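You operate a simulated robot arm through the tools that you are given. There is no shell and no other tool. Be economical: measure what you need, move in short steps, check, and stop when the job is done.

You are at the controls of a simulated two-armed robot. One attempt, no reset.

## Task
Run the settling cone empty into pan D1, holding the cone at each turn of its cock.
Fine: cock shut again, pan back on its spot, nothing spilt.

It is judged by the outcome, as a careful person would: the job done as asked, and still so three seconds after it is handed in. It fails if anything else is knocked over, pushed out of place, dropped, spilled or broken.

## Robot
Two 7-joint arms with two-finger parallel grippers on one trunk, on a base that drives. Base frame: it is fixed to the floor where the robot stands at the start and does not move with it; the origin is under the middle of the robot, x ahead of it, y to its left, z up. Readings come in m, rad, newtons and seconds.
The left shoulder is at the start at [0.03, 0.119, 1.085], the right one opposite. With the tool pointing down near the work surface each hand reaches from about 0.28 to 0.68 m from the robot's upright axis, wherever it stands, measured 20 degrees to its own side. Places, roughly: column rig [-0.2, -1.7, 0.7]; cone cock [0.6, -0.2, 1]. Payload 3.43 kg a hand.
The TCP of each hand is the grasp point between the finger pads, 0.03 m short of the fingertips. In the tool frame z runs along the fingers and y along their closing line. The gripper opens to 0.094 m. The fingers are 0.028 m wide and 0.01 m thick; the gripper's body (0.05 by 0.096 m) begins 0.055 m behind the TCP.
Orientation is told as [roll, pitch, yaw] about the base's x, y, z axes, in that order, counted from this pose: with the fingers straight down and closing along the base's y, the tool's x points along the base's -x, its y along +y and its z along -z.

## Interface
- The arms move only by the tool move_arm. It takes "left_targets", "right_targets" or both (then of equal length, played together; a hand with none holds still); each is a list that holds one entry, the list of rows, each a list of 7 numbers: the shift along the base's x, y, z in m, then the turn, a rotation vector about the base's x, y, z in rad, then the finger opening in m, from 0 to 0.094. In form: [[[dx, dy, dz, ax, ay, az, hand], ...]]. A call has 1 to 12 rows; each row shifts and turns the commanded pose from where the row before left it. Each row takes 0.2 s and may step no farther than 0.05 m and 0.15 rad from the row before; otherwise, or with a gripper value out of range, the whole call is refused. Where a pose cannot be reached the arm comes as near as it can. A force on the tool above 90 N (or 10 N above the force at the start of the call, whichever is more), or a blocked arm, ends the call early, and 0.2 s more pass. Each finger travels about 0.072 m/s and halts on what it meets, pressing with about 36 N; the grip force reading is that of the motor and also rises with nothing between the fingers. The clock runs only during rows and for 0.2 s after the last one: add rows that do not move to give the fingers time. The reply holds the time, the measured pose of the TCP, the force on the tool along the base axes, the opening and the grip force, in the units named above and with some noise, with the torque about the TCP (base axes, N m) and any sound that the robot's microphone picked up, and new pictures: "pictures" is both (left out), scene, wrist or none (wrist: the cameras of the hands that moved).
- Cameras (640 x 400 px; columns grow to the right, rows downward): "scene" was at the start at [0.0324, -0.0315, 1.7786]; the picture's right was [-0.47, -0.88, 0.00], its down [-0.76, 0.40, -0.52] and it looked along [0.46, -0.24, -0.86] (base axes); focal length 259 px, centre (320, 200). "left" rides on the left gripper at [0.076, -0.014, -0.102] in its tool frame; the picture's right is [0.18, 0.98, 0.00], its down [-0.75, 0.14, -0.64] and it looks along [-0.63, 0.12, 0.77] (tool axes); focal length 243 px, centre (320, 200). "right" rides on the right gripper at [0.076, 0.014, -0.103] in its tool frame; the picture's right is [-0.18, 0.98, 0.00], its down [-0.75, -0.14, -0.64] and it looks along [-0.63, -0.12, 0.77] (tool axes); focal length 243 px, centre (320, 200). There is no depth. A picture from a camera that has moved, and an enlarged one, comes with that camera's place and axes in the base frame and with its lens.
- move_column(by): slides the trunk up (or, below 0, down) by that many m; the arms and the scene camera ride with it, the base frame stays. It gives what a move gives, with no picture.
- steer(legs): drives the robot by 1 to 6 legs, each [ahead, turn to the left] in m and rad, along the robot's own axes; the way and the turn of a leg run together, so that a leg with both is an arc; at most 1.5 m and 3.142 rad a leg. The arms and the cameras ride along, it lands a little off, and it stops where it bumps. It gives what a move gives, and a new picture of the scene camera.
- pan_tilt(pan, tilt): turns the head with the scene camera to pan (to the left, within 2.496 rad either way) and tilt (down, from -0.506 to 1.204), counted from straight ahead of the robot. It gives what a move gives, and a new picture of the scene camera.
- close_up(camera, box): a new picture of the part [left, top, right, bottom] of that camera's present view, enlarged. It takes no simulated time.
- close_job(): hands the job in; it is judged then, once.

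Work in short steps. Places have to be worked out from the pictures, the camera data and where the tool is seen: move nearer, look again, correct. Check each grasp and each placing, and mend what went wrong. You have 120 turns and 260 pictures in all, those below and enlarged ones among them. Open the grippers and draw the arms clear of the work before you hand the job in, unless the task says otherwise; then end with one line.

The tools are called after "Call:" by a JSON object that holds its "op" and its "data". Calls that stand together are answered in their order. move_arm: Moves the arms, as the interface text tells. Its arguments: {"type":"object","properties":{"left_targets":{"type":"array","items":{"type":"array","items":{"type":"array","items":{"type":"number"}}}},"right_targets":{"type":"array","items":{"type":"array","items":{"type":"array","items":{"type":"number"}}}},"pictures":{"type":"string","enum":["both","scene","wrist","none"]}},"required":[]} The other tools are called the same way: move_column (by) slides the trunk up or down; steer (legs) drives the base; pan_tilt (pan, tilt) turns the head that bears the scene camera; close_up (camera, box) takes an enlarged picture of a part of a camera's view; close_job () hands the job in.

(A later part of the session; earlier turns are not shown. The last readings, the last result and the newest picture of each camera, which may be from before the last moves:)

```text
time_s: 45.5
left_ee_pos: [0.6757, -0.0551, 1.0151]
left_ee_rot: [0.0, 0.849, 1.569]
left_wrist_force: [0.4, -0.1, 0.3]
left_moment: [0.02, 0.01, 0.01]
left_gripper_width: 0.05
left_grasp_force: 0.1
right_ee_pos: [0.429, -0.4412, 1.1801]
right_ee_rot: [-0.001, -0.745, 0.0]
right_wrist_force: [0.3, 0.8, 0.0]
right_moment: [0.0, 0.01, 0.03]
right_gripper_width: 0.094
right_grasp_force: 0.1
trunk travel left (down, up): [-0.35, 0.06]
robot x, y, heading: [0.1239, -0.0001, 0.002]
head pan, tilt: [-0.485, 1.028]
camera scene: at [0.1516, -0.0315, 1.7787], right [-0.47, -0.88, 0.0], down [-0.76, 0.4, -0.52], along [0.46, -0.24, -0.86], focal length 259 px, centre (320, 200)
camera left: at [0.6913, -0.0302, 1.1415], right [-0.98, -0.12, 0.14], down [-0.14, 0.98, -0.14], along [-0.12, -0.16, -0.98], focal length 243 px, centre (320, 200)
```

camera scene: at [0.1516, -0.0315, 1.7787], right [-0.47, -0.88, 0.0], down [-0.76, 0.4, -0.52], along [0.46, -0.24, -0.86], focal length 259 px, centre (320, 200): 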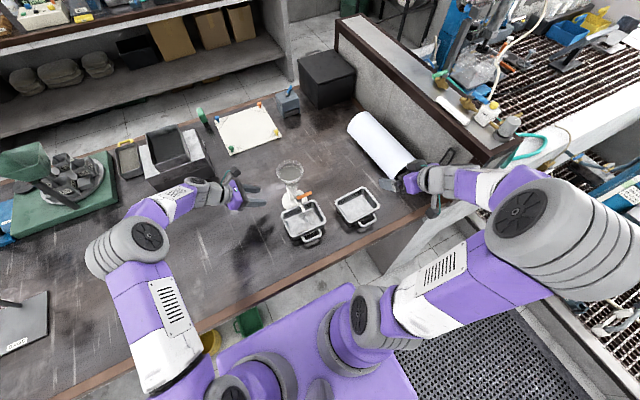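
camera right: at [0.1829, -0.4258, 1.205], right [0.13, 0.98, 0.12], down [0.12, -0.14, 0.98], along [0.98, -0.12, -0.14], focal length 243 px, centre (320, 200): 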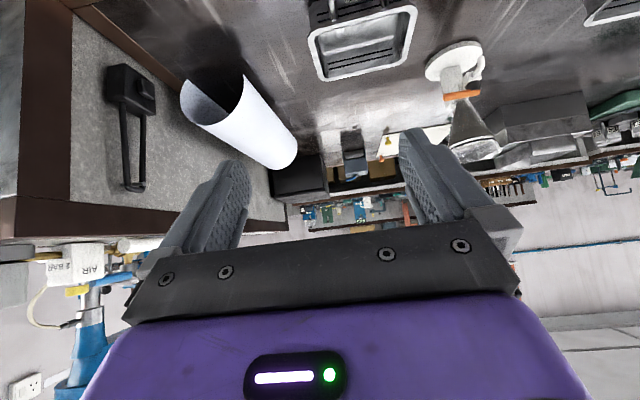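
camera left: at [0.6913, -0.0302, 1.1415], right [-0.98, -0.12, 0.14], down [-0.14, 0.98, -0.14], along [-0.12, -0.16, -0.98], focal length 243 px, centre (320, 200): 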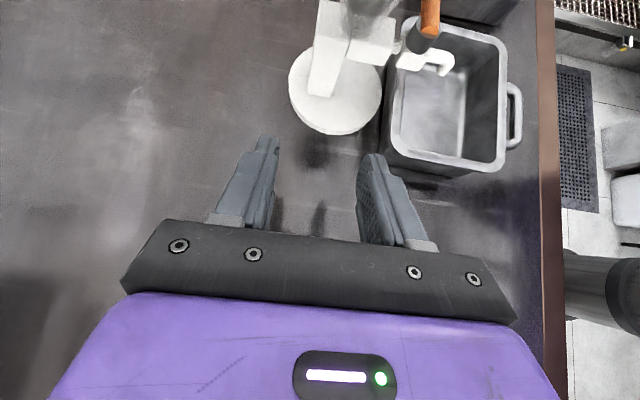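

Good: no strain, column lined up at x≈0.675, near face y≈-0.183. I flatten by 0.2 rad, lower to 0.937 and advance to y -0.13, then look.

Call:
{"op": "move_arm", "data": {"left_targets": [[[0, 0, -0.04, -0.1, 0, 0, 0.05], [0, -0.015, -0.038, -0.1, 0, 0, 0.05], [0, -0.03, 0, 0, 0, 0, 0.05], [0, -0.03, 0, 0, 0, 0, 0.05], [0, 0, 0, 0, 0, 0, 0.05]]], "pictures": "wrist"}}

Call:
{"op": "close_up", "data": {"camera": "left", "box": [200, 20, 460, 260]}}

```text
time_s: 46.8
left_ee_pos: [0.6772, -0.1297, 0.9356]
left_ee_rot: [0.0, 1.048, 1.572]
left_wrist_force: [0.4, 0.7, -0.9]
left_moment: [-0.04, 0.01, -0.03]
left_gripper_width: 0.05
left_grasp_force: 0.0
right_ee_pos: [0.4297, -0.4401, 1.1812]
right_ee_rot: [-0.001, -0.746, 0.003]
right_wrist_force: [0.3, 0.3, -0.2]
right_moment: [-0.01, -0.02, 0.03]
right_gripper_width: 0.0938
right_grasp_force: 0.0
trunk travel left (down, up): [-0.35, 0.06]
robot x, y, heading: [0.1197, -0.0009, -0.001]
head pan, tilt: [-0.485, 1.028]
camera left: at [0.692, -0.08, 1.0534], right [-0.98, -0.09, 0.16], down [-0.14, 0.93, -0.33], along [-0.12, -0.35, -0.93], focal length 243 px, centre (320, 200)
```

left: 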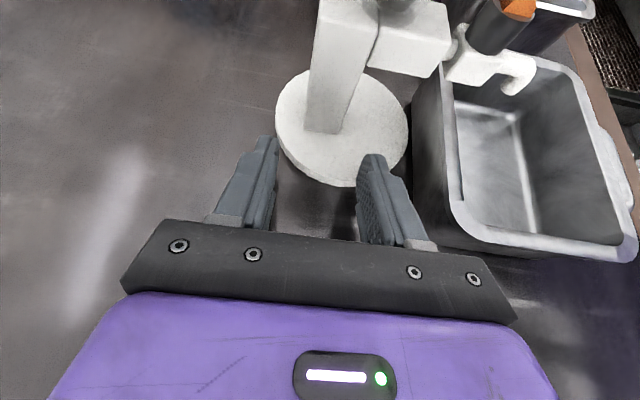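

```text
1.67 times, centred on (330, 140) of left
camera zoom: at [0.692, -0.08, 1.0534], right [-0.98, -0.09, 0.16], down [-0.14, 0.93, -0.33], along [-0.12, -0.35, -0.93], focal length 404 px, centre (303, 300)
```

zoom: 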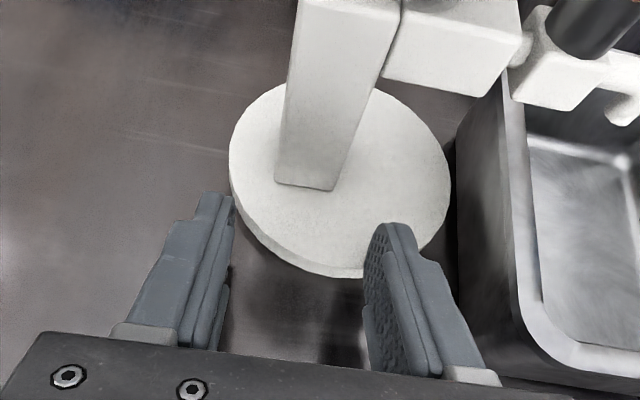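

Aligned: column face at y≈-0.19 between the fingers. I advance the last 6 cm in short steps, open, and look before closing.

Call:
{"op": "move_arm", "data": {"left_targets": [[[0, -0.02, 0, 0, 0, 0, 0.05], [0, -0.02, 0, 0, 0, 0, 0.05], [0, -0.015, 0, 0, 0, 0, 0.05], [0, -0.008, 0, 0, 0, 0, 0.05]]], "pictures": "wrist"}}

Call:
{"op": "close_up", "data": {"camera": "left", "box": [200, 20, 460, 260]}}

```text
time_s: 47.8
left_ee_pos: [0.6773, -0.1945, 0.937]
left_ee_rot: [0.0, 1.047, 1.572]
left_wrist_force: [0.4, 0.5, -0.2]
left_moment: [0.0, -0.01, 0.02]
left_gripper_width: 0.0501
left_grasp_force: 0.1
right_ee_pos: [0.4304, -0.4412, 1.1787]
right_ee_rot: [0.001, -0.744, 0.0]
right_wrist_force: [-1.1, 0.9, -0.4]
right_moment: [-0.01, 0.01, -0.01]
right_gripper_width: 0.0939
right_grasp_force: 0.1
trunk travel left (down, up): [-0.35, 0.06]
robot x, y, heading: [0.1188, 0.0006, -0.001]
head pan, tilt: [-0.485, 1.028]
camera left: at [0.6923, -0.1444, 1.0545], right [-0.98, -0.09, 0.16], down [-0.14, 0.93, -0.33], along [-0.12, -0.35, -0.93], focal length 243 px, centre (320, 200)
```

left: 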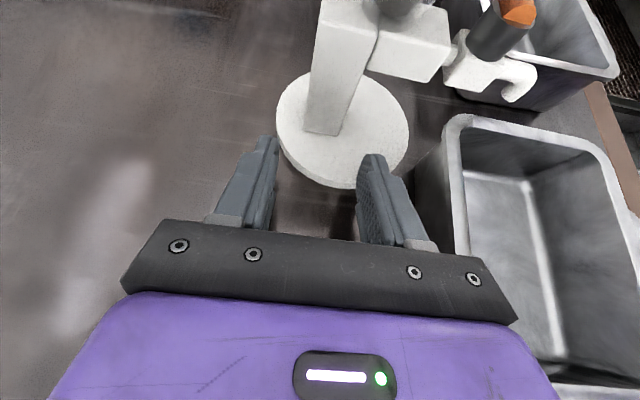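

```text
1.67 times, centred on (330, 140) of left
camera zoom: at [0.6923, -0.1444, 1.0545], right [-0.98, -0.09, 0.16], down [-0.14, 0.93, -0.33], along [-0.12, -0.35, -0.93], focal length 404 px, centre (303, 300)
```

zoom: 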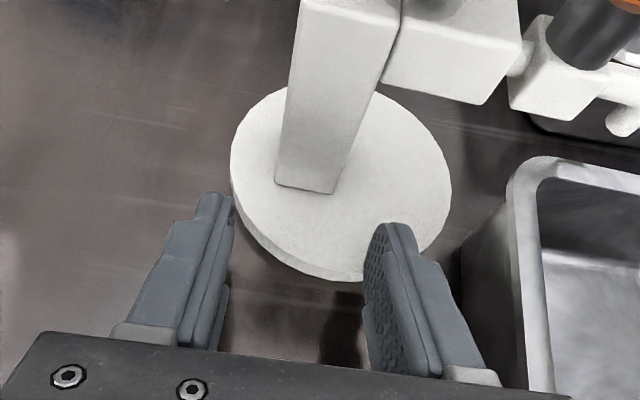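

Important: the pan shifted in view but the cone did not, so the hand's camera housing touched the glass and slid the cone about 6 cm to -y. I back off straight away and assess.

Call:
{"op": "move_arm", "data": {"left_targets": [[[0, 0.03, 0, 0, 0, 0, 0.05], [0, 0.04, 0, 0, 0, 0, 0.05], [0, 0.04, 0, 0, 0, 0, 0.05]]], "pictures": "both"}}

Call:
{"op": "close_up", "data": {"camera": "scene", "box": [250, 140, 410, 260]}}

Call:
{"op": "close_up", "data": {"camera": "left", "box": [200, 0, 460, 200]}}

```text
time_s: 48.5
left_ee_pos: [0.676, -0.0816, 0.937]
left_ee_rot: [0.001, 1.045, 1.571]
left_wrist_force: [0.7, -0.5, 1.4]
left_moment: [-0.03, -0.01, 0.0]
left_gripper_width: 0.0502
left_grasp_force: 0.1
right_ee_pos: [0.43, -0.4405, 1.1815]
right_ee_rot: [-0.002, -0.746, 0.002]
right_wrist_force: [0.2, 0.4, -0.8]
right_moment: [-0.01, 0.0, -0.01]
right_gripper_width: 0.0939
right_grasp_force: 0.0
trunk travel left (down, up): [-0.35, 0.06]
robot x, y, heading: [0.1197, 0.0017, 0.002]
head pan, tilt: [-0.485, 1.028]
camera scene: at [0.1524, -0.0301, 1.7786], right [-0.47, -0.88, 0.0], down [-0.76, 0.4, -0.52], along [0.46, -0.24, -0.86], focal length 259 px, centre (320, 200)
camera left: at [0.6924, -0.0317, 1.0545], right [-0.98, -0.09, 0.16], down [-0.14, 0.93, -0.33], along [-0.12, -0.35, -0.93], focal length 243 px, centre (320, 200)
```

scene: 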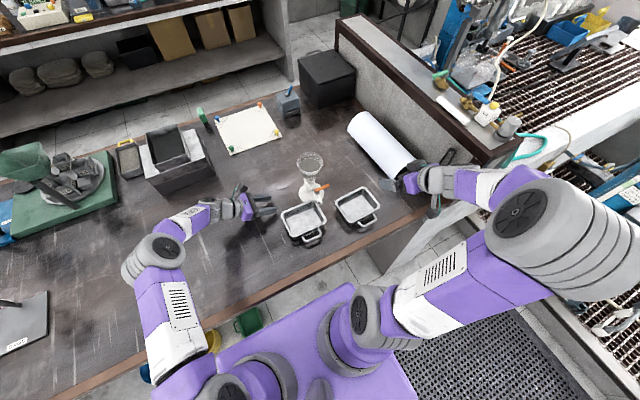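
left: 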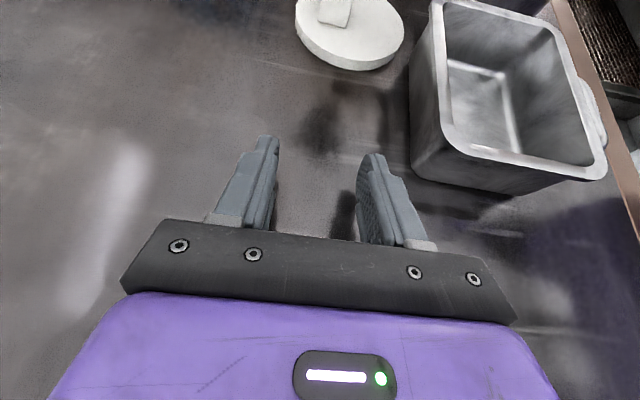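

```text
3.33 times, centred on (330, 200) of scene
camera zoom: at [0.1524, -0.0301, 1.7786], right [-0.47, -0.88, 0.0], down [-0.76, 0.4, -0.52], along [0.46, -0.24, -0.86], focal length 864 px, centre (287, 200)
```

zoom: 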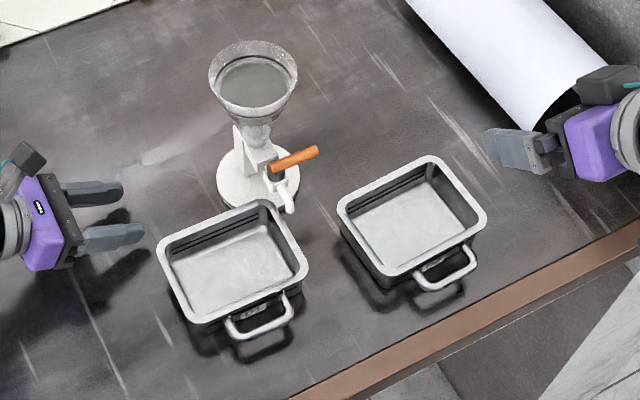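

```text
2.00 times, centred on (330, 100) of left
camera zoom: at [0.6924, -0.0317, 1.0545], right [-0.98, -0.09, 0.16], down [-0.14, 0.93, -0.33], along [-0.12, -0.35, -0.93], focal length 485 px, centre (300, 400)
```

zoom: 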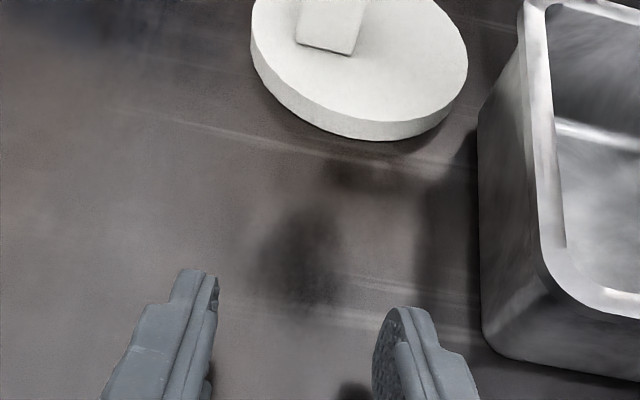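

No spill, the cone stands upright, just moved about 7 cm to -y. I flatten the hand to about 78° so the camera housing stays behind the glass, then check reach.

Call:
{"op": "move_arm", "data": {"left_targets": [[[0, 0, 0.004, -0.1, 0, 0, 0.05], [0, 0, 0, -0.1, 0, 0, 0.05], [0, 0, 0, -0.1, 0, 0, 0.05], [0, -0.02, 0, 0, 0, 0, 0.05], [0, 0, 0, 0, 0, 0, 0.05]]], "pictures": "both"}}

Call:
{"op": "close_up", "data": {"camera": "left", "box": [200, 0, 460, 200]}}

```text
time_s: 49.8
left_ee_pos: [0.6776, -0.1008, 0.9417]
left_ee_rot: [0.001, 1.347, 1.569]
left_wrist_force: [1.1, -0.1, 0.6]
left_moment: [0.01, 0.01, 0.01]
left_gripper_width: 0.0497
left_grasp_force: 0.1
right_ee_pos: [0.4294, -0.4412, 1.1809]
right_ee_rot: [-0.001, -0.745, 0.001]
right_wrist_force: [0.7, 1.1, -0.2]
right_moment: [0.02, 0.0, -0.03]
right_gripper_width: 0.094
right_grasp_force: 0.0
trunk travel left (down, up): [-0.35, 0.06]
robot x, y, heading: [0.1195, 0.0001, 0.004]
head pan, tilt: [-0.485, 1.028]
camera scene: at [0.1526, -0.0307, 1.7786], right [-0.47, -0.89, 0.0], down [-0.76, 0.4, -0.52], along [0.46, -0.24, -0.86], focal length 259 px, centre (320, 200)
camera left: at [0.6918, -0.0198, 1.0395], right [-0.98, -0.04, 0.18], down [-0.14, 0.79, -0.59], along [-0.12, -0.61, -0.79], focal length 243 px, centre (320, 200)
```

scene: 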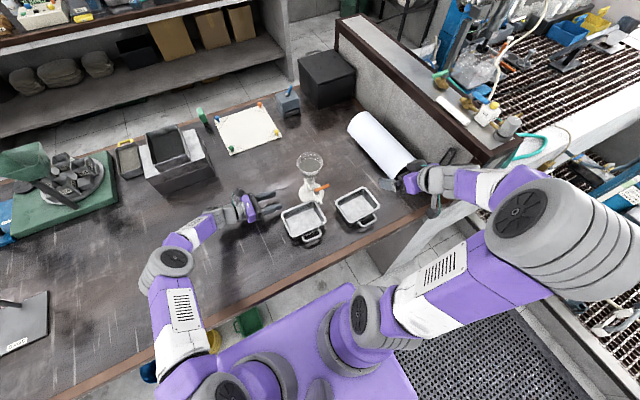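
left: 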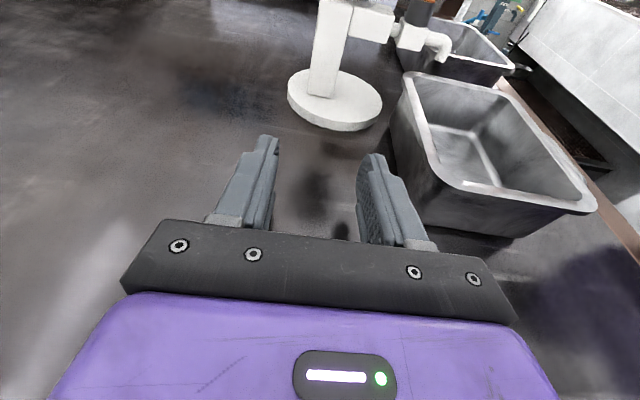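

```text
2.00 times, centred on (330, 100) of left
camera zoom: at [0.6918, -0.0198, 1.0395], right [-0.98, -0.04, 0.18], down [-0.14, 0.79, -0.59], along [-0.12, -0.61, -0.79], focal length 485 px, centre (300, 400)
```

zoom: 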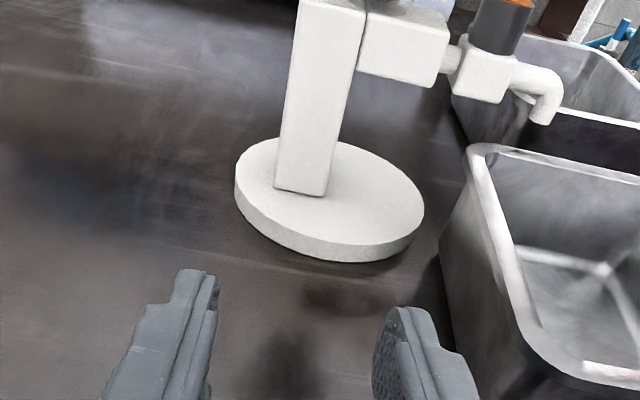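

Reach is fine and the column face is at y≈-0.266, x≈0.676. I advance 11 cm and look.

Call:
{"op": "move_arm", "data": {"left_targets": [[[0, -0.03, 0, 0, 0, 0, 0.05], [0, -0.03, 0, 0, 0, 0, 0.05], [0, -0.03, -0.002, 0, 0, 0, 0.05], [0, -0.02, 0, 0, 0, 0, 0.05]]], "pictures": "wrist"}}

Call:
{"op": "close_up", "data": {"camera": "scene", "box": [250, 140, 370, 240]}}

```text
time_s: 50.8
left_ee_pos: [0.6751, -0.2133, 0.9385]
left_ee_rot: [0.004, 1.346, 1.57]
left_wrist_force: [0.4, 0.3, -0.2]
left_moment: [-0.02, 0.0, -0.01]
left_gripper_width: 0.05
left_grasp_force: 0.1
right_ee_pos: [0.4302, -0.442, 1.1806]
right_ee_rot: [0.001, -0.745, 0.0]
right_wrist_force: [0.4, 0.1, -0.3]
right_moment: [0.03, -0.02, 0.02]
right_gripper_width: 0.094
right_grasp_force: 0.0
trunk travel left (down, up): [-0.35, 0.06]
robot x, y, heading: [0.1216, -0.0013, 0.004]
head pan, tilt: [-0.485, 1.028]
camera left: at [0.6904, -0.1313, 1.0367], right [-0.98, -0.04, 0.18], down [-0.14, 0.79, -0.59], along [-0.12, -0.61, -0.79], focal length 243 px, centre (320, 200)
```

left: 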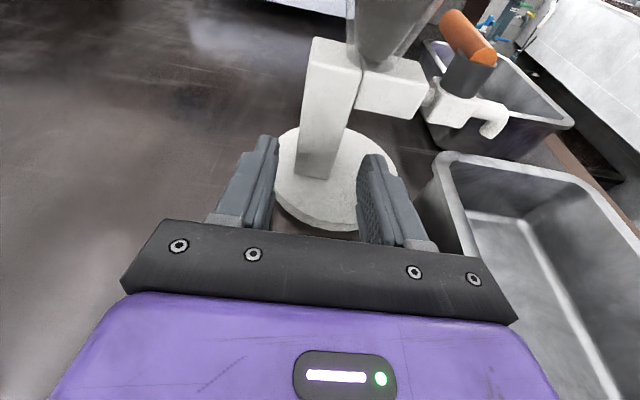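

```text
4.00 times, centred on (310, 190) of scene
camera zoom: at [0.1524, -0.032, 1.7786], right [-0.47, -0.88, 0.0], down [-0.76, 0.4, -0.52], along [0.46, -0.24, -0.86], focal length 1037 px, centre (360, 240)
```

zoom: 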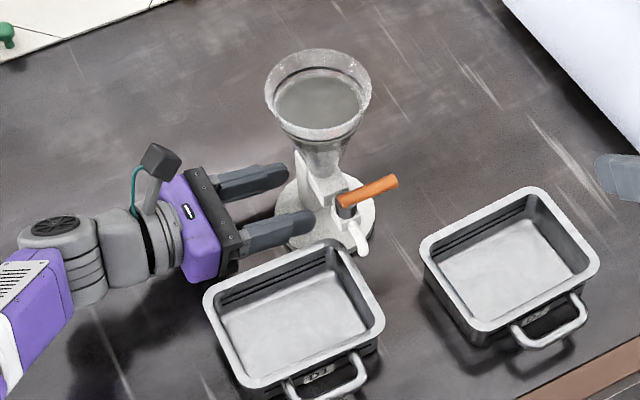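

The jaws enter either side of the column and the housing is well behind. I advance a further 4 cm and compare.

Call:
{"op": "move_arm", "data": {"left_targets": [[[0, -0.015, 0, 0, 0, 0, 0.05], [0, -0.015, 0, 0, 0, 0, 0.05], [0, -0.012, 0, 0, 0, 0, 0.05]]], "pictures": "wrist"}}

Call:
{"op": "close_up", "data": {"camera": "scene", "box": [250, 140, 370, 240]}}

```text
time_s: 51.5
left_ee_pos: [0.6742, -0.2534, 0.9395]
left_ee_rot: [0.004, 1.346, 1.571]
left_wrist_force: [0.6, -0.3, 0.7]
left_moment: [0.02, 0.0, 0.02]
left_gripper_width: 0.0499
left_grasp_force: 0.1
left hand out of reach, approached as far as the arm can: row 3
right_ee_pos: [0.4302, -0.4417, 1.1807]
right_ee_rot: [-0.001, -0.744, 0.001]
right_wrist_force: [1.2, 0.1, 0.6]
right_moment: [0.0, -0.02, 0.04]
right_gripper_width: 0.094
right_grasp_force: 0.0
trunk travel left (down, up): [-0.35, 0.06]
robot x, y, heading: [0.1238, -0.0025, 0.003]
head pan, tilt: [-0.485, 1.028]
camera left: at [0.6884, -0.172, 1.0371], right [-0.98, -0.04, 0.18], down [-0.14, 0.79, -0.59], along [-0.12, -0.61, -0.79], focal length 243 px, centre (320, 200)
```

left: 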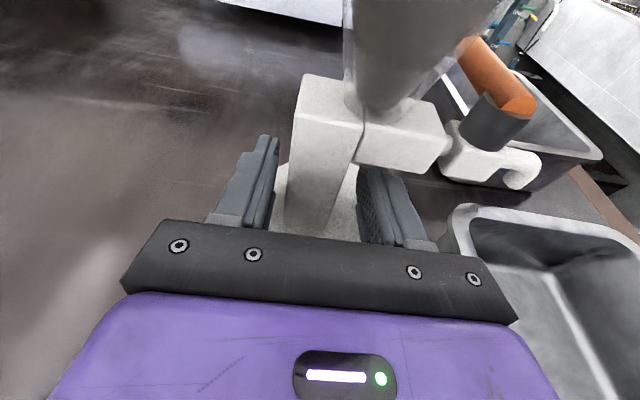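

```text
4.00 times, centred on (310, 190) of scene
camera zoom: at [0.1524, -0.0316, 1.7786], right [-0.47, -0.88, 0.0], down [-0.76, 0.4, -0.52], along [0.46, -0.24, -0.86], focal length 1037 px, centre (360, 240)
```

zoom: 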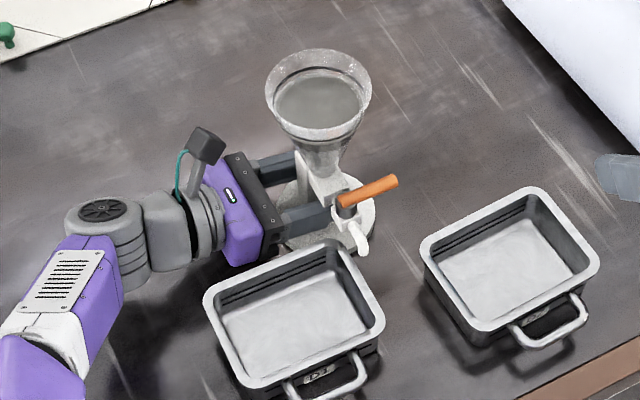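

The cone stayed put and the tips straddle most of the column's width. I close on it gently.

Call:
{"op": "move_arm", "data": {"left_targets": [[[0, 0, 0, 0, 0, 0, 0.04], [0, 0, 0, 0, 0, 0, 0.03], [0, 0, 0, 0, 0, 0, 0.02], [0, 0, 0, 0, 0, 0, 0.02]]], "pictures": "wrist"}}

Call:
{"op": "close_up", "data": {"camera": "scene", "box": [250, 140, 370, 240]}}

```text
time_s: 52.5
left_ee_pos: [0.6731, -0.2538, 0.94]
left_ee_rot: [0.002, 1.346, 1.569]
left_wrist_force: [-0.2, -0.2, 0.3]
left_moment: [-0.08, 0.01, 0.08]
left_gripper_width: 0.03
left_grasp_force: 35.8
right_ee_pos: [0.4299, -0.4406, 1.1804]
right_ee_rot: [0.001, -0.747, 0.0]
right_wrist_force: [-0.5, -0.3, 0.3]
right_moment: [-0.02, -0.02, -0.04]
right_gripper_width: 0.0937
right_grasp_force: 0.1
trunk travel left (down, up): [-0.35, 0.06]
robot x, y, heading: [0.1222, -0.0009, 0.003]
head pan, tilt: [-0.485, 1.028]
camera left: at [0.6884, -0.1718, 1.037], right [-0.98, -0.04, 0.18], down [-0.14, 0.79, -0.59], along [-0.12, -0.61, -0.79], focal length 243 px, centre (320, 200)
```

left: 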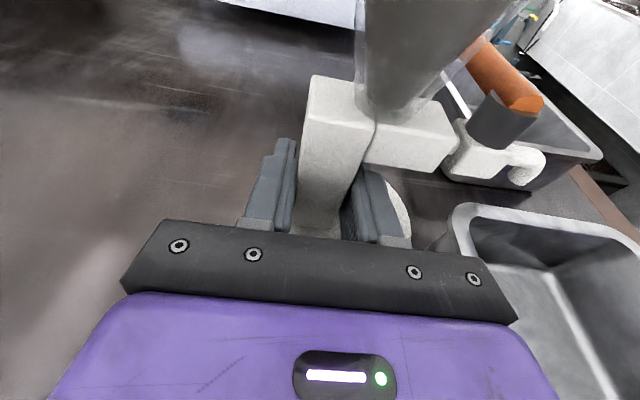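

```text
4.00 times, centred on (310, 190) of scene
camera zoom: at [0.1525, -0.0314, 1.7786], right [-0.47, -0.88, 0.0], down [-0.76, 0.4, -0.52], along [0.46, -0.24, -0.86], focal length 1037 px, centre (360, 240)
```

zoom: 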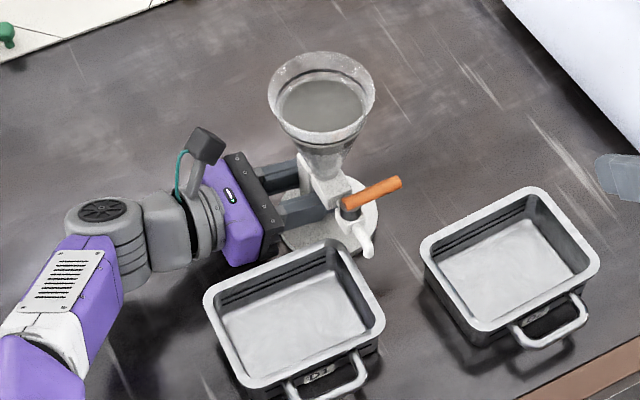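

Column held firmly (0.030). I slide the cone back +8 cm in y to its original place, slowly.

Call:
{"op": "move_arm", "data": {"left_targets": [[[0, 0.008, 0, 0, 0, 0, 0.02], [0, 0.01, 0, 0, 0, 0, 0.02], [0, 0.01, 0, 0, 0, 0, 0.02], [0.001, 0.01, 0, 0, 0, 0, 0.02], [0.001, 0.01, 0, 0, 0, 0, 0.02], [0, 0.01, 0, 0, 0, 0, 0.02], [0, 0.01, 0, 0, 0, 0, 0.02], [0, 0.008, 0, 0, 0, 0, 0.02], [0, 0.003, 0, 0, 0, 0, 0.02], [0, 0, 0, 0, 0, 0, 0.02]]], "pictures": "both"}}

Call:
{"op": "close_up", "data": {"camera": "scene", "box": [250, 140, 370, 240]}}

```text
time_s: 54.8
left_ee_pos: [0.6757, -0.1751, 0.9393]
left_ee_rot: [-0.002, 1.346, 1.569]
left_wrist_force: [0.6, -1.5, 4.2]
left_moment: [-0.09, 0.02, -0.01]
left_gripper_width: 0.0299
left_grasp_force: 36.1
right_ee_pos: [0.4296, -0.4427, 1.1792]
right_ee_rot: [0.0, -0.745, 0.0]
right_wrist_force: [0.1, 0.8, 0.0]
right_moment: [-0.01, -0.01, 0.0]
right_gripper_width: 0.0941
right_grasp_force: 0.1
trunk travel left (down, up): [-0.35, 0.06]
robot x, y, heading: [0.1164, 0.002, -0.0]
head pan, tilt: [-0.485, 1.028]
camera scene: at [0.1521, -0.0316, 1.7786], right [-0.47, -0.88, 0.0], down [-0.76, 0.4, -0.52], along [0.46, -0.24, -0.86], focal length 259 px, centre (320, 200)
camera left: at [0.6898, -0.093, 1.037], right [-0.98, -0.04, 0.18], down [-0.14, 0.79, -0.59], along [-0.12, -0.61, -0.79], focal length 243 px, centre (320, 200)
```

scene: 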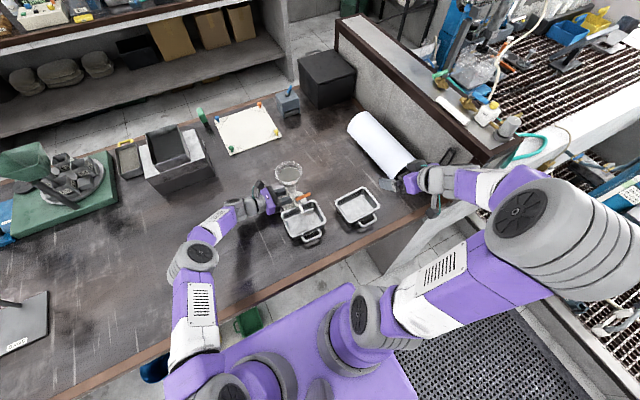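
left: 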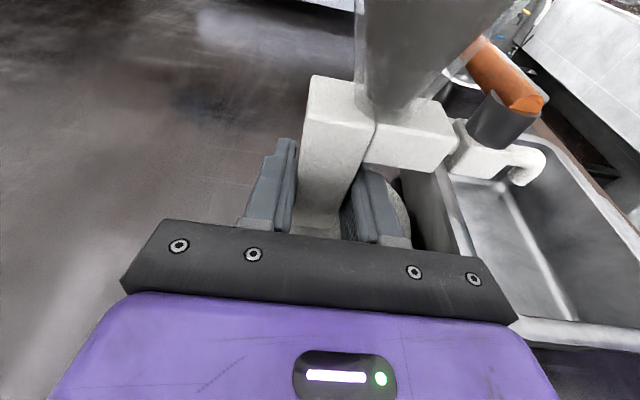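

```text
4.00 times, centred on (310, 190) of scene
camera zoom: at [0.1521, -0.0316, 1.7786], right [-0.47, -0.88, 0.0], down [-0.76, 0.4, -0.52], along [0.46, -0.24, -0.86], focal length 1037 px, centre (360, 240)
```

zoom: 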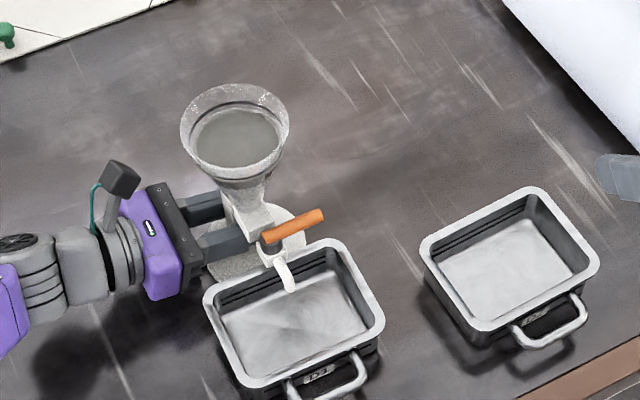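

The cone is back where it was, spout inside the pan, column still gripped. Now the right hand: I turn it by 90° so it leans in from the right with fingers closing along x, well off the rig.

Call:
{"op": "move_arm", "data": {"right_targets": [[[0.012, 0, 0.002, 0, 0, 0.1428, 0.06], [0.012, 0, 0.002, 0, 0, 0.1428, 0.06], [0.012, 0, 0.002, 0, 0, 0.1428, 0.06], [0.012, 0, 0, 0, 0, 0.1428, 0.06], [0.012, 0, 0, 0, 0, 0.1428, 0.06], [0.012, 0, 0, 0, 0, 0.1428, 0.05], [0.012, 0, 0, 0, 0, 0.1428, 0.05], [0.012, 0, 0, 0, 0, 0.1428, 0.05], [0.012, 0, 0, 0, 0, 0.1428, 0.05], [0.012, 0, 0, 0, 0, 0.1428, 0.05], [0.012, 0, 0, 0, 0, 0.1428, 0.05]]], "pictures": "both"}}

```text
time_s: 57.1
left_ee_pos: [0.674, -0.1748, 0.9383]
left_ee_rot: [-0.002, 1.347, 1.568]
left_wrist_force: [1.1, -0.2, 3.2]
left_moment: [-0.13, -0.06, -0.02]
left_gripper_width: 0.03
left_grasp_force: 36.4
right_ee_pos: [0.5626, -0.4417, 1.1874]
right_ee_rot: [0.001, -0.746, 1.573]
right_wrist_force: [0.2, -0.9, -0.5]
right_moment: [0.01, 0.01, 0.02]
right_gripper_width: 0.0503
right_grasp_force: 0.0
trunk travel left (down, up): [-0.35, 0.06]
robot x, y, heading: [0.1173, -0.0, 0.001]
head pan, tilt: [-0.485, 1.028]
camera scene: at [0.1525, -0.0312, 1.7786], right [-0.47, -0.88, 0.0], down [-0.76, 0.4, -0.52], along [0.46, -0.24, -0.86], focal length 259 px, centre (320, 200)
camera right: at [0.5472, -0.5652, 1.2112], right [-0.98, 0.13, 0.13], down [0.14, 0.12, 0.98], along [0.12, 0.98, -0.14], focal length 243 px, centre (320, 200)
```

scene: 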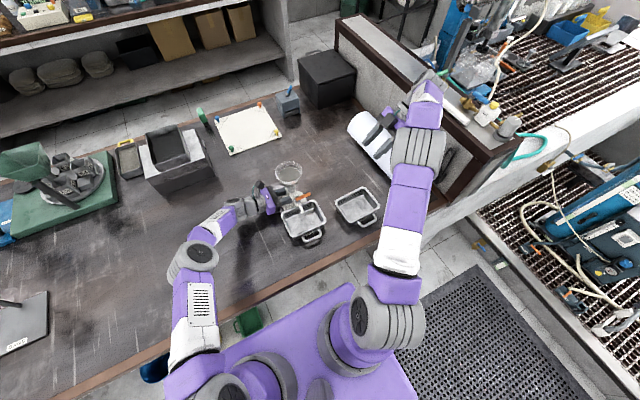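
right: 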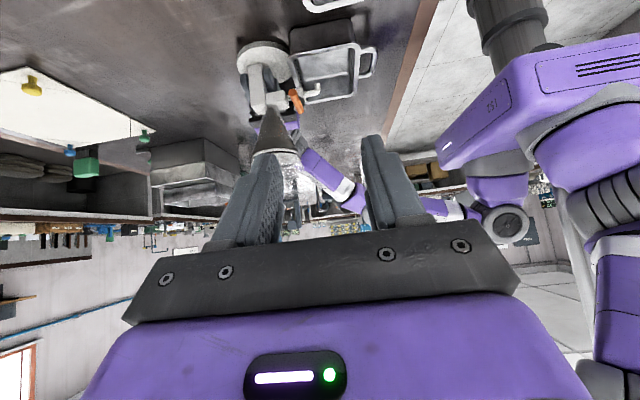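

Reached. I zoom the right camera to place the lever in it.

Call:
{"op": "close_up", "data": {"camera": "right", "box": [220, 20, 400, 160]}}

```text
2.86 times, centred on (310, 90) of right
camera zoom: at [0.5472, -0.5652, 1.2112], right [-0.98, 0.13, 0.13], down [0.14, 0.12, 0.98], along [0.12, 0.98, -0.14], focal length 693 px, centre (349, 514)
```

zoom: 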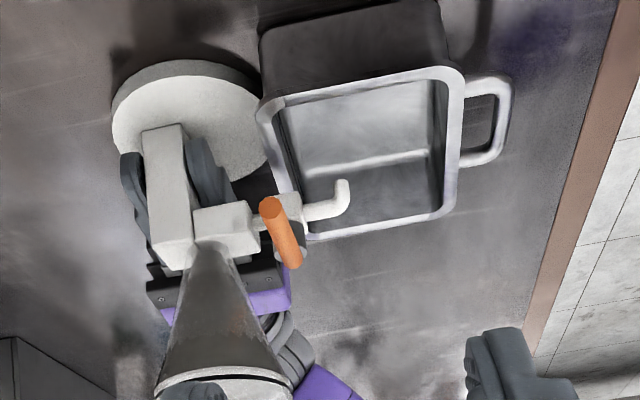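

The lever reads x≈0.608, z≈1.003 in this view too. I move to a standoff 8 cm back along the fingers.

Call:
{"op": "move_arm", "data": {"right_targets": [[[0.009, 0.029, -0.0225, 0, 0, 0, 0.04], [0.009, 0.029, -0.0225, 0, 0, 0, 0.04], [0.009, 0.029, -0.0225, 0, 0, 0, 0.036], [0.009, 0.029, -0.0225, 0, 0, 0, 0.036], [0.009, 0.028, -0.0225, 0, 0, 0, 0.036], [0, 0, 0, 0, 0, 0, 0.036]]], "pictures": "wrist"}}

Call:
{"op": "close_up", "data": {"camera": "right", "box": [200, 0, 440, 200]}}

Call:
{"op": "close_up", "data": {"camera": "scene", "box": [250, 140, 370, 240]}}

```text
time_s: 58.5
left_ee_pos: [0.6746, -0.1747, 0.9384]
left_ee_rot: [-0.001, 1.349, 1.57]
left_wrist_force: [0.4, -1.2, 4.6]
left_moment: [-0.1, 0.01, 0.05]
left_gripper_width: 0.0298
left_grasp_force: 35.7
right_ee_pos: [0.6058, -0.2976, 1.0756]
right_ee_rot: [-0.001, -0.745, 1.572]
right_wrist_force: [0.0, -0.4, -0.7]
right_moment: [0.03, -0.01, 0.0]
right_gripper_width: 0.036
right_grasp_force: 0.1
trunk travel left (down, up): [-0.35, 0.06]
robot x, y, heading: [0.119, -0.0007, 0.001]
head pan, tilt: [-0.485, 1.028]
camera right: at [0.5899, -0.4212, 1.0994], right [-0.98, 0.14, 0.12], down [0.14, 0.12, 0.98], along [0.12, 0.98, -0.14], focal length 243 px, centre (320, 200)
```

right: 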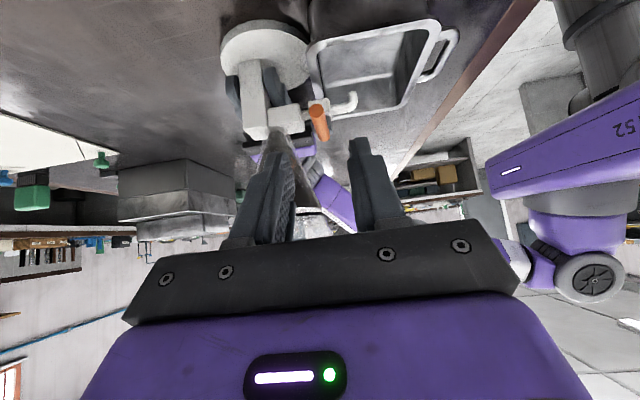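

```text
2.00 times, centred on (320, 100) of right
camera zoom: at [0.5899, -0.4212, 1.0994], right [-0.98, 0.14, 0.12], down [0.14, 0.12, 0.98], along [0.12, 0.98, -0.14], focal length 485 px, centre (320, 400)
```

zoom: 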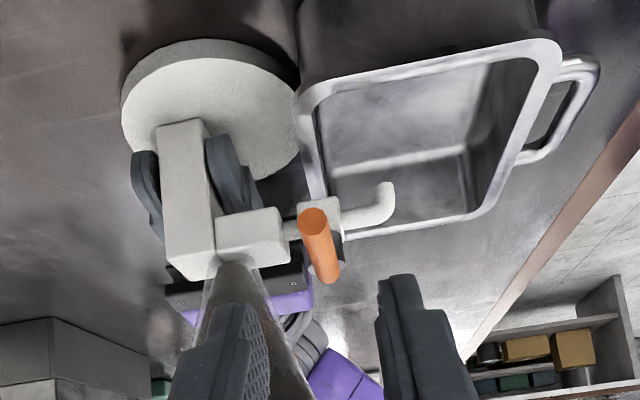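

```text
4.00 times, centred on (310, 190) of scene
camera zoom: at [0.1519, -0.0316, 1.7786], right [-0.47, -0.88, 0.0], down [-0.76, 0.4, -0.52], along [0.46, -0.24, -0.86], focal length 1037 px, centre (360, 240)
```

zoom: 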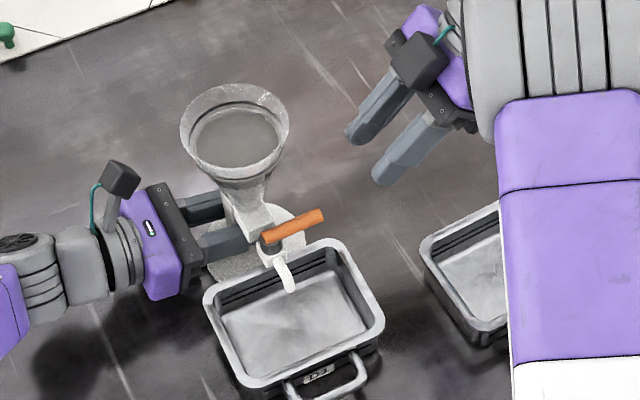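

Fingers line up on either side of the rod (x≈0.606, z≈1.003). I advance in along the fingers, stop, and look before closing.

Call:
{"op": "move_arm", "data": {"right_targets": [[[0, 0.0135, -0.015, 0, 0, 0, 0.036], [0, 0.0135, -0.015, 0, 0, 0, 0.034], [0, 0.0135, -0.015, 0, 0, 0, 0.034], [0, 0.012, -0.0135, 0, 0, 0, 0.034]]], "pictures": "wrist"}}

Call:
{"op": "close_up", "data": {"camera": "right", "box": [200, 0, 440, 200]}}

Call:
{"op": "close_up", "data": {"camera": "scene", "box": [270, 155, 350, 225]}}

```text
time_s: 59.5
left_ee_pos: [0.6751, -0.175, 0.9386]
left_ee_rot: [-0.001, 1.347, 1.566]
left_wrist_force: [-0.8, -0.7, 4.5]
left_moment: [-0.05, 0.08, -0.06]
left_gripper_width: 0.0301
left_grasp_force: 35.6
right_ee_pos: [0.6054, -0.244, 1.0145]
right_ee_rot: [-0.002, -0.746, 1.573]
right_wrist_force: [0.4, 0.1, 0.0]
right_moment: [0.04, -0.01, 0.03]
right_gripper_width: 0.0341
right_grasp_force: 0.0
trunk travel left (down, up): [-0.35, 0.06]
robot x, y, heading: [0.1172, -0.0022, -0.001]
head pan, tilt: [-0.485, 1.028]
camera right: at [0.5912, -0.3686, 1.0393], right [-0.98, 0.14, 0.12], down [0.14, 0.12, 0.98], along [0.12, 0.98, -0.14], focal length 243 px, centre (320, 200)
```

right: 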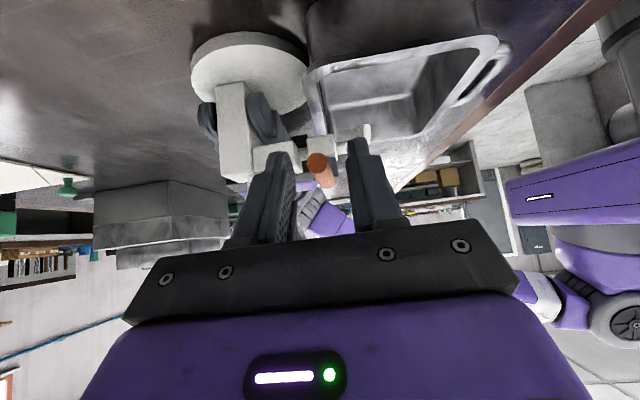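

```text
2.00 times, centred on (320, 100) of right
camera zoom: at [0.5912, -0.3686, 1.0393], right [-0.98, 0.14, 0.12], down [0.14, 0.12, 0.98], along [0.12, 0.98, -0.14], focal length 485 px, centre (320, 400)
```

zoom: 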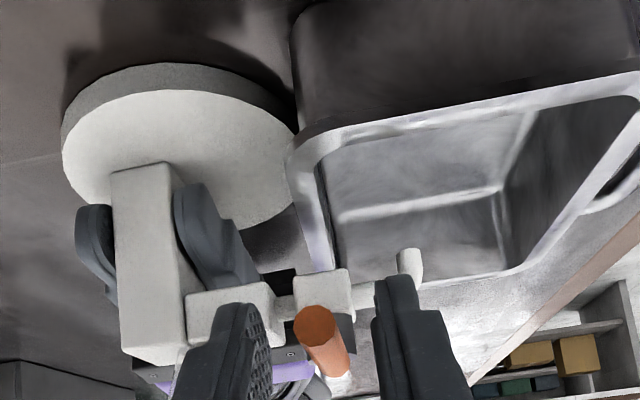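

```text
5.71 times, centred on (310, 190) of scene
camera zoom: at [0.152, -0.0313, 1.7786], right [-0.47, -0.88, 0.0], down [-0.76, 0.4, -0.52], along [0.46, -0.24, -0.86], focal length 1481 px, centre (377, 257)
```

zoom: 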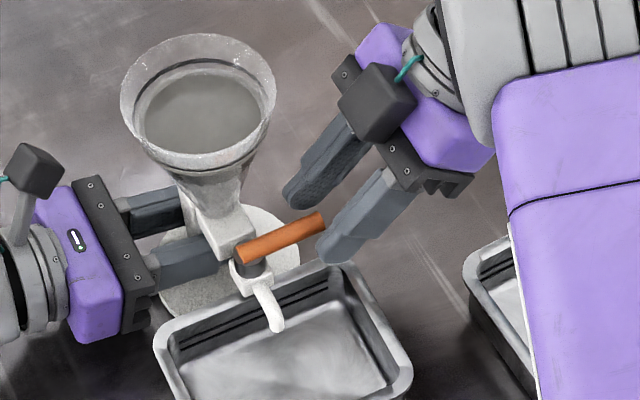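

The tips only just straddle the rod's end. I go 1.4 cm further in +y, then close.

Call:
{"op": "move_arm", "data": {"right_targets": [[[0.001, 0.007, 0, 0, 0, 0, 0.034], [0, 0.007, 0, 0, 0, 0, 0.034], [0, 0, 0, 0, 0, 0, 0.034]]], "pictures": "none"}}

Call:
{"op": "close_up", "data": {"camera": "scene", "box": [270, 155, 350, 225]}}

Call:
{"op": "close_up", "data": {"camera": "right", "box": [240, 100, 400, 260]}}

```text
time_s: 60.4
left_ee_pos: [0.674, -0.1743, 0.9389]
left_ee_rot: [0.0, 1.346, 1.568]
left_wrist_force: [-0.8, -0.3, 3.8]
left_moment: [0.0, -0.02, 0.01]
left_gripper_width: 0.0299
left_grasp_force: 36.0
right_ee_pos: [0.6065, -0.2287, 1.0161]
right_ee_rot: [0.003, -0.746, 1.571]
right_wrist_force: [-0.3, 0.2, -1.0]
right_moment: [0.0, -0.03, 0.02]
right_gripper_width: 0.0339
right_grasp_force: 0.1
trunk travel left (down, up): [-0.35, 0.06]
robot x, y, heading: [0.1211, 0.0011, 0.001]
head pan, tilt: [-0.485, 1.028]
```

```text
5.71 times, centred on (310, 190) of scene
camera zoom: at [0.1519, -0.0314, 1.7786], right [-0.47, -0.88, 0.0], down [-0.76, 0.4, -0.52], along [0.46, -0.24, -0.86], focal length 1481 px, centre (377, 257)
```

zoom: 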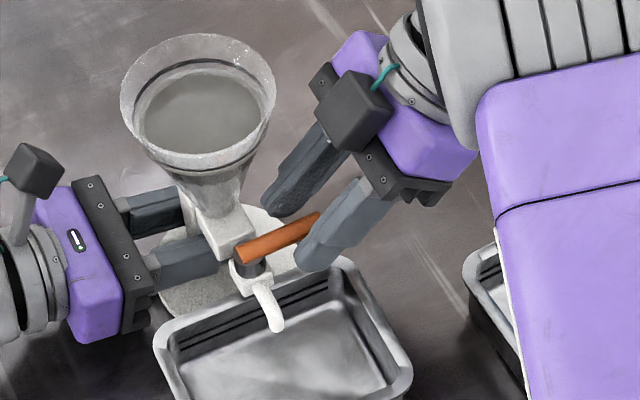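

```text
2.50 times, centred on (320, 180) of right
camera zoom: at [0.5922, -0.354, 1.0392], right [-0.98, 0.14, 0.12], down [0.14, 0.12, 0.98], along [0.12, 0.98, -0.14], focal length 606 px, centre (320, 250)
```

zoom: 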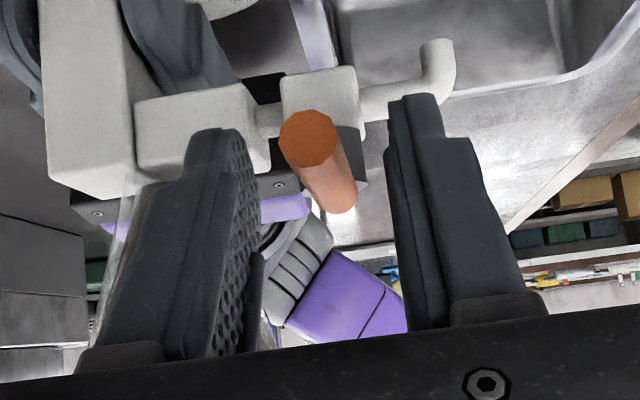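

The rod lies between the pads near their tips. A small 4 mm further in, then close on it.

Call:
{"op": "move_arm", "data": {"right_targets": [[[0, 0.003, -0.003, 0, 0, 0, 0.03], [0, 0, 0, 0, 0, 0, 0.02], [0, 0, 0, 0, 0, 0, 0.006], [0, 0, 0, 0, 0, 0, 0.006]]], "pictures": "none"}}

Call:
{"op": "close_up", "data": {"camera": "scene", "box": [270, 155, 350, 225]}}

Call:
{"op": "close_up", "data": {"camera": "right", "box": [240, 100, 400, 260]}}

```text
time_s: 61.4
left_ee_pos: [0.6743, -0.1751, 0.9388]
left_ee_rot: [-0.001, 1.345, 1.567]
left_wrist_force: [1.1, -2.4, 1.6]
left_moment: [-0.08, -0.08, 0.04]
left_gripper_width: 0.0299
left_grasp_force: 35.8
right_ee_pos: [0.6075, -0.2271, 1.0127]
right_ee_rot: [-0.002, -0.744, 1.573]
right_wrist_force: [-1.5, 0.0, 6.2]
right_moment: [-0.02, -0.03, 0.09]
right_gripper_width: 0.0121
right_grasp_force: 36.2
trunk travel left (down, up): [-0.35, 0.06]
robot x, y, heading: [0.1249, 0.0002, -0.003]
head pan, tilt: [-0.485, 1.028]
```

```text
5.71 times, centred on (310, 190) of scene
camera zoom: at [0.1517, -0.0314, 1.7787], right [-0.47, -0.88, 0.0], down [-0.76, 0.4, -0.52], along [0.46, -0.24, -0.86], focal length 1481 px, centre (377, 257)
```

zoom: 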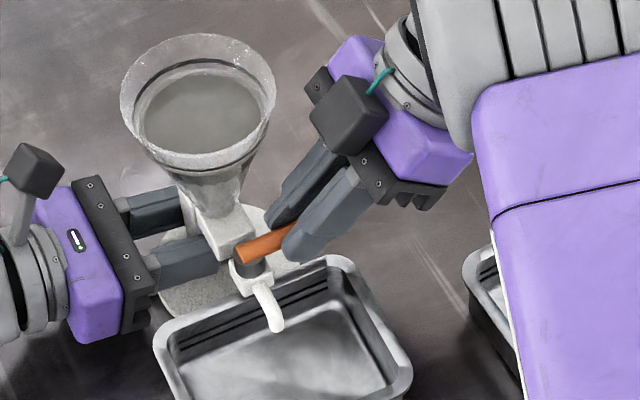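

```text
2.50 times, centred on (320, 180) of right
camera zoom: at [0.5923, -0.351, 1.0369], right [-0.98, 0.13, 0.12], down [0.14, 0.12, 0.98], along [0.12, 0.98, -0.13], focal length 606 px, centre (320, 250)
```

zoom: 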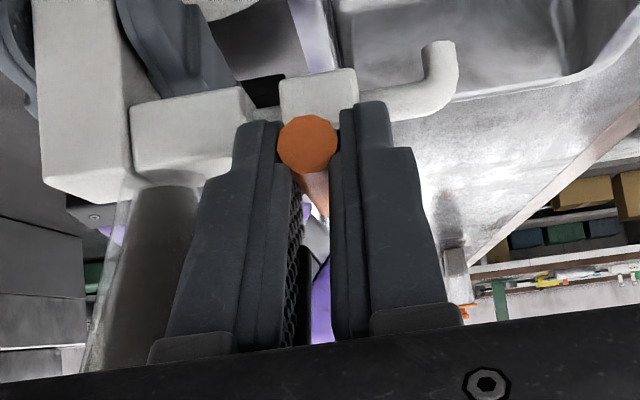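

The rod is gripped (0.012) and the column is held. I start turning the cock clockwise seen from above, first 0.26 rad, checking forces.

Call:
{"op": "move_arm", "data": {"right_targets": [[[-0.0052, 0.0003, 0, 0, 0, -0.13, 0.006], [-0.0051, 0.001, 0, 0, 0, -0.13, 0.006]]], "pictures": "none"}}

Call:
{"op": "close_up", "data": {"camera": "scene", "box": [270, 155, 350, 225]}}

```text
time_s: 62.0
left_ee_pos: [0.6751, -0.1745, 0.9389]
left_ee_rot: [-0.001, 1.346, 1.569]
left_wrist_force: [2.7, -3.5, 2.0]
left_moment: [0.29, 0.08, 0.24]
left_gripper_width: 0.03
left_grasp_force: 35.9
right_ee_pos: [0.5962, -0.2262, 1.0115]
right_ee_rot: [0.003, -0.745, 1.311]
right_wrist_force: [-4.9, 3.9, -0.1]
right_moment: [-0.17, 0.15, 0.28]
right_gripper_width: 0.0121
right_grasp_force: 36.4
trunk travel left (down, up): [-0.35, 0.06]
robot x, y, heading: [0.1199, -0.0014, 0.002]
head pan, tilt: [-0.485, 1.028]
```

```text
5.71 times, centred on (310, 190) of scene
camera zoom: at [0.1519, -0.0312, 1.7786], right [-0.47, -0.89, 0.0], down [-0.76, 0.4, -0.52], along [0.46, -0.24, -0.86], focal length 1481 px, centre (377, 257)
```

zoom: 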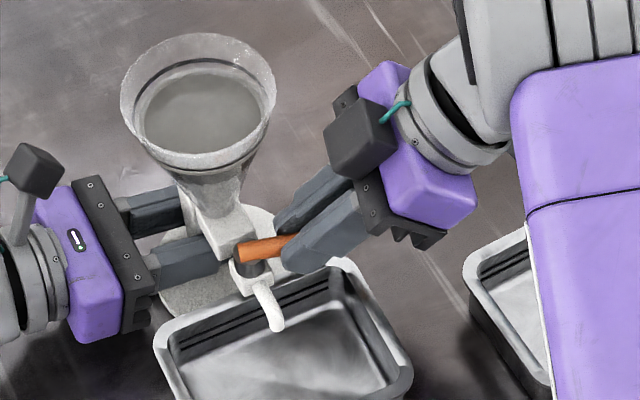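

The lever turns and forces stay small. Four more steps along the arc, to about 45°.

Call:
{"op": "move_arm", "data": {"right_targets": [[[-0.0049, 0.0017, 0, 0, 0, -0.13, 0.006], [-0.0047, 0.0023, 0, 0, 0, -0.13, 0.006], [-0.0043, 0.0029, 0, 0, 0, -0.13, 0.006], [-0.0039, 0.0034, 0, 0, 0, -0.13, 0.006]]], "pictures": "none"}}

Call:
{"op": "close_up", "data": {"camera": "scene", "box": [270, 155, 350, 225]}}

```text
time_s: 63.0
left_ee_pos: [0.6757, -0.1738, 0.9381]
left_ee_rot: [-0.008, 1.343, 1.565]
left_wrist_force: [17.7, -7.1, -1.9]
left_moment: [0.05, 0.35, 0.37]
left_gripper_width: 0.0301
left_grasp_force: 35.9
right_ee_pos: [0.5784, -0.2157, 1.0125]
right_ee_rot: [0.001, -0.745, 0.792]
right_wrist_force: [-20.1, 5.3, 11.0]
right_moment: [0.37, 0.1, 0.89]
right_gripper_width: 0.0124
right_grasp_force: 36.4
trunk travel left (down, up): [-0.35, 0.06]
robot x, y, heading: [0.1238, -0.0034, 0.003]
head pan, tilt: [-0.485, 1.028]
```

```text
5.71 times, centred on (310, 190) of scene
camera zoom: at [0.1514, -0.0314, 1.7787], right [-0.47, -0.88, 0.0], down [-0.76, 0.4, -0.52], along [0.46, -0.24, -0.86], focal length 1481 px, centre (377, 257)
```

zoom: 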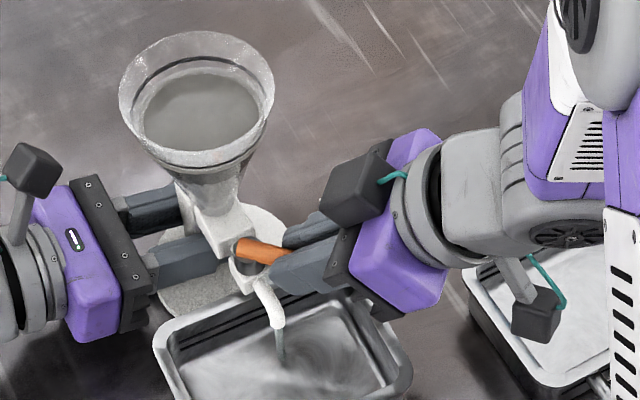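

Liquid is running into the pan. The hand pushes on the lever with 20 N towards +x, so the arc radius is a bit larger than assumed; I relax that.

Call:
{"op": "move_arm", "data": {"right_targets": [[[-0.004, 0.001, -0.001, 0, 0, 0, 0.006], [0, 0, 0, 0, 0, 0, 0.006]]], "pictures": "none"}}

Call:
{"op": "close_up", "data": {"camera": "scene", "box": [270, 155, 350, 225]}}

```text
time_s: 63.5
left_ee_pos: [0.6743, -0.1735, 0.9389]
left_ee_rot: [-0.001, 1.346, 1.566]
left_wrist_force: [9.0, -0.3, 0.3]
left_moment: [-0.03, -0.26, 0.28]
left_gripper_width: 0.0302
left_grasp_force: 35.8
right_ee_pos: [0.5759, -0.2158, 1.0126]
right_ee_rot: [-0.005, -0.746, 0.792]
right_wrist_force: [-5.3, 2.1, 10.4]
right_moment: [0.09, 0.05, 0.3]
right_gripper_width: 0.0121
right_grasp_force: 35.9
trunk travel left (down, up): [-0.35, 0.06]
robot x, y, heading: [0.1203, 0.002, 0.003]
head pan, tilt: [-0.485, 1.028]
```

```text
5.71 times, centred on (310, 190) of scene
camera zoom: at [0.152, -0.0307, 1.7787], right [-0.47, -0.89, 0.0], down [-0.76, 0.4, -0.52], along [0.46, -0.24, -0.86], focal length 1481 px, centre (377, 257)
```

zoom: 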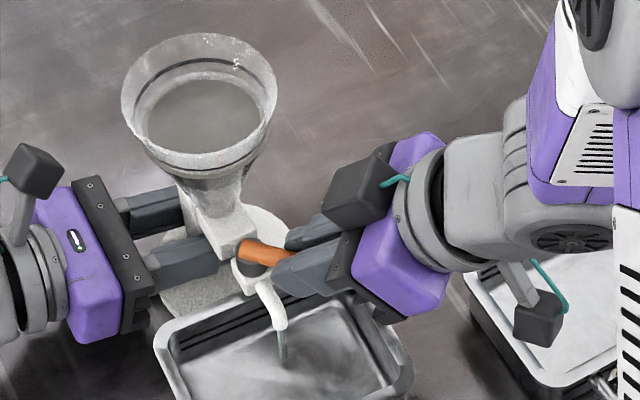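

Forces eased. I turn on another 0.5 rad so that it is nearly fully open.

Call:
{"op": "move_arm", "data": {"right_targets": [[[-0.0042, 0.0046, 0, 0, 0, -0.13, 0.006], [-0.0035, 0.0051, 0, 0, 0, -0.13, 0.006], [-0.0028, 0.0055, 0, 0, 0, -0.13, 0.006], [-0.002, 0.0057, 0, 0, 0, -0.13, 0.006]]], "pictures": "none"}}

Call:
{"op": "close_up", "data": {"camera": "scene", "box": [270, 155, 350, 225]}}

```text
time_s: 64.5
left_ee_pos: [0.6735, -0.1747, 0.9389]
left_ee_rot: [-0.002, 1.347, 1.565]
left_wrist_force: [2.9, 5.9, 4.3]
left_moment: [-0.24, -0.24, -0.27]
left_gripper_width: 0.0301
left_grasp_force: 35.7
right_ee_pos: [0.5631, -0.1957, 1.0125]
right_ee_rot: [-0.003, -0.747, 0.272]
right_wrist_force: [0.2, -6.3, 11.4]
right_moment: [-0.06, 0.01, -0.29]
right_gripper_width: 0.0121
right_grasp_force: 36.1
trunk travel left (down, up): [-0.35, 0.06]
robot x, y, heading: [0.1189, -0.0018, -0.001]
head pan, tilt: [-0.485, 1.028]
```

```text
5.71 times, centred on (310, 190) of scene
camera zoom: at [0.1515, -0.0309, 1.7787], right [-0.47, -0.88, 0.0], down [-0.76, 0.4, -0.52], along [0.46, -0.24, -0.86], focal length 1481 px, centre (377, 257)
```

zoom: 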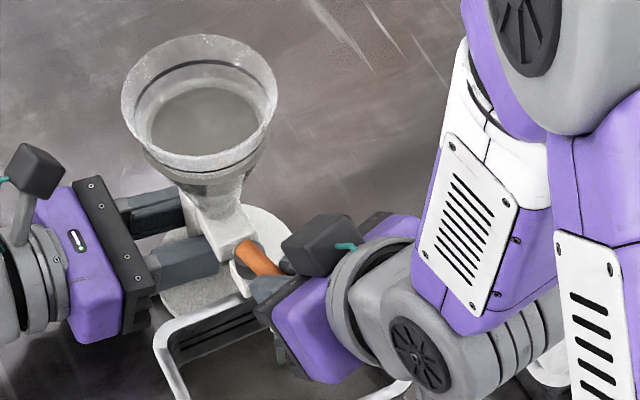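

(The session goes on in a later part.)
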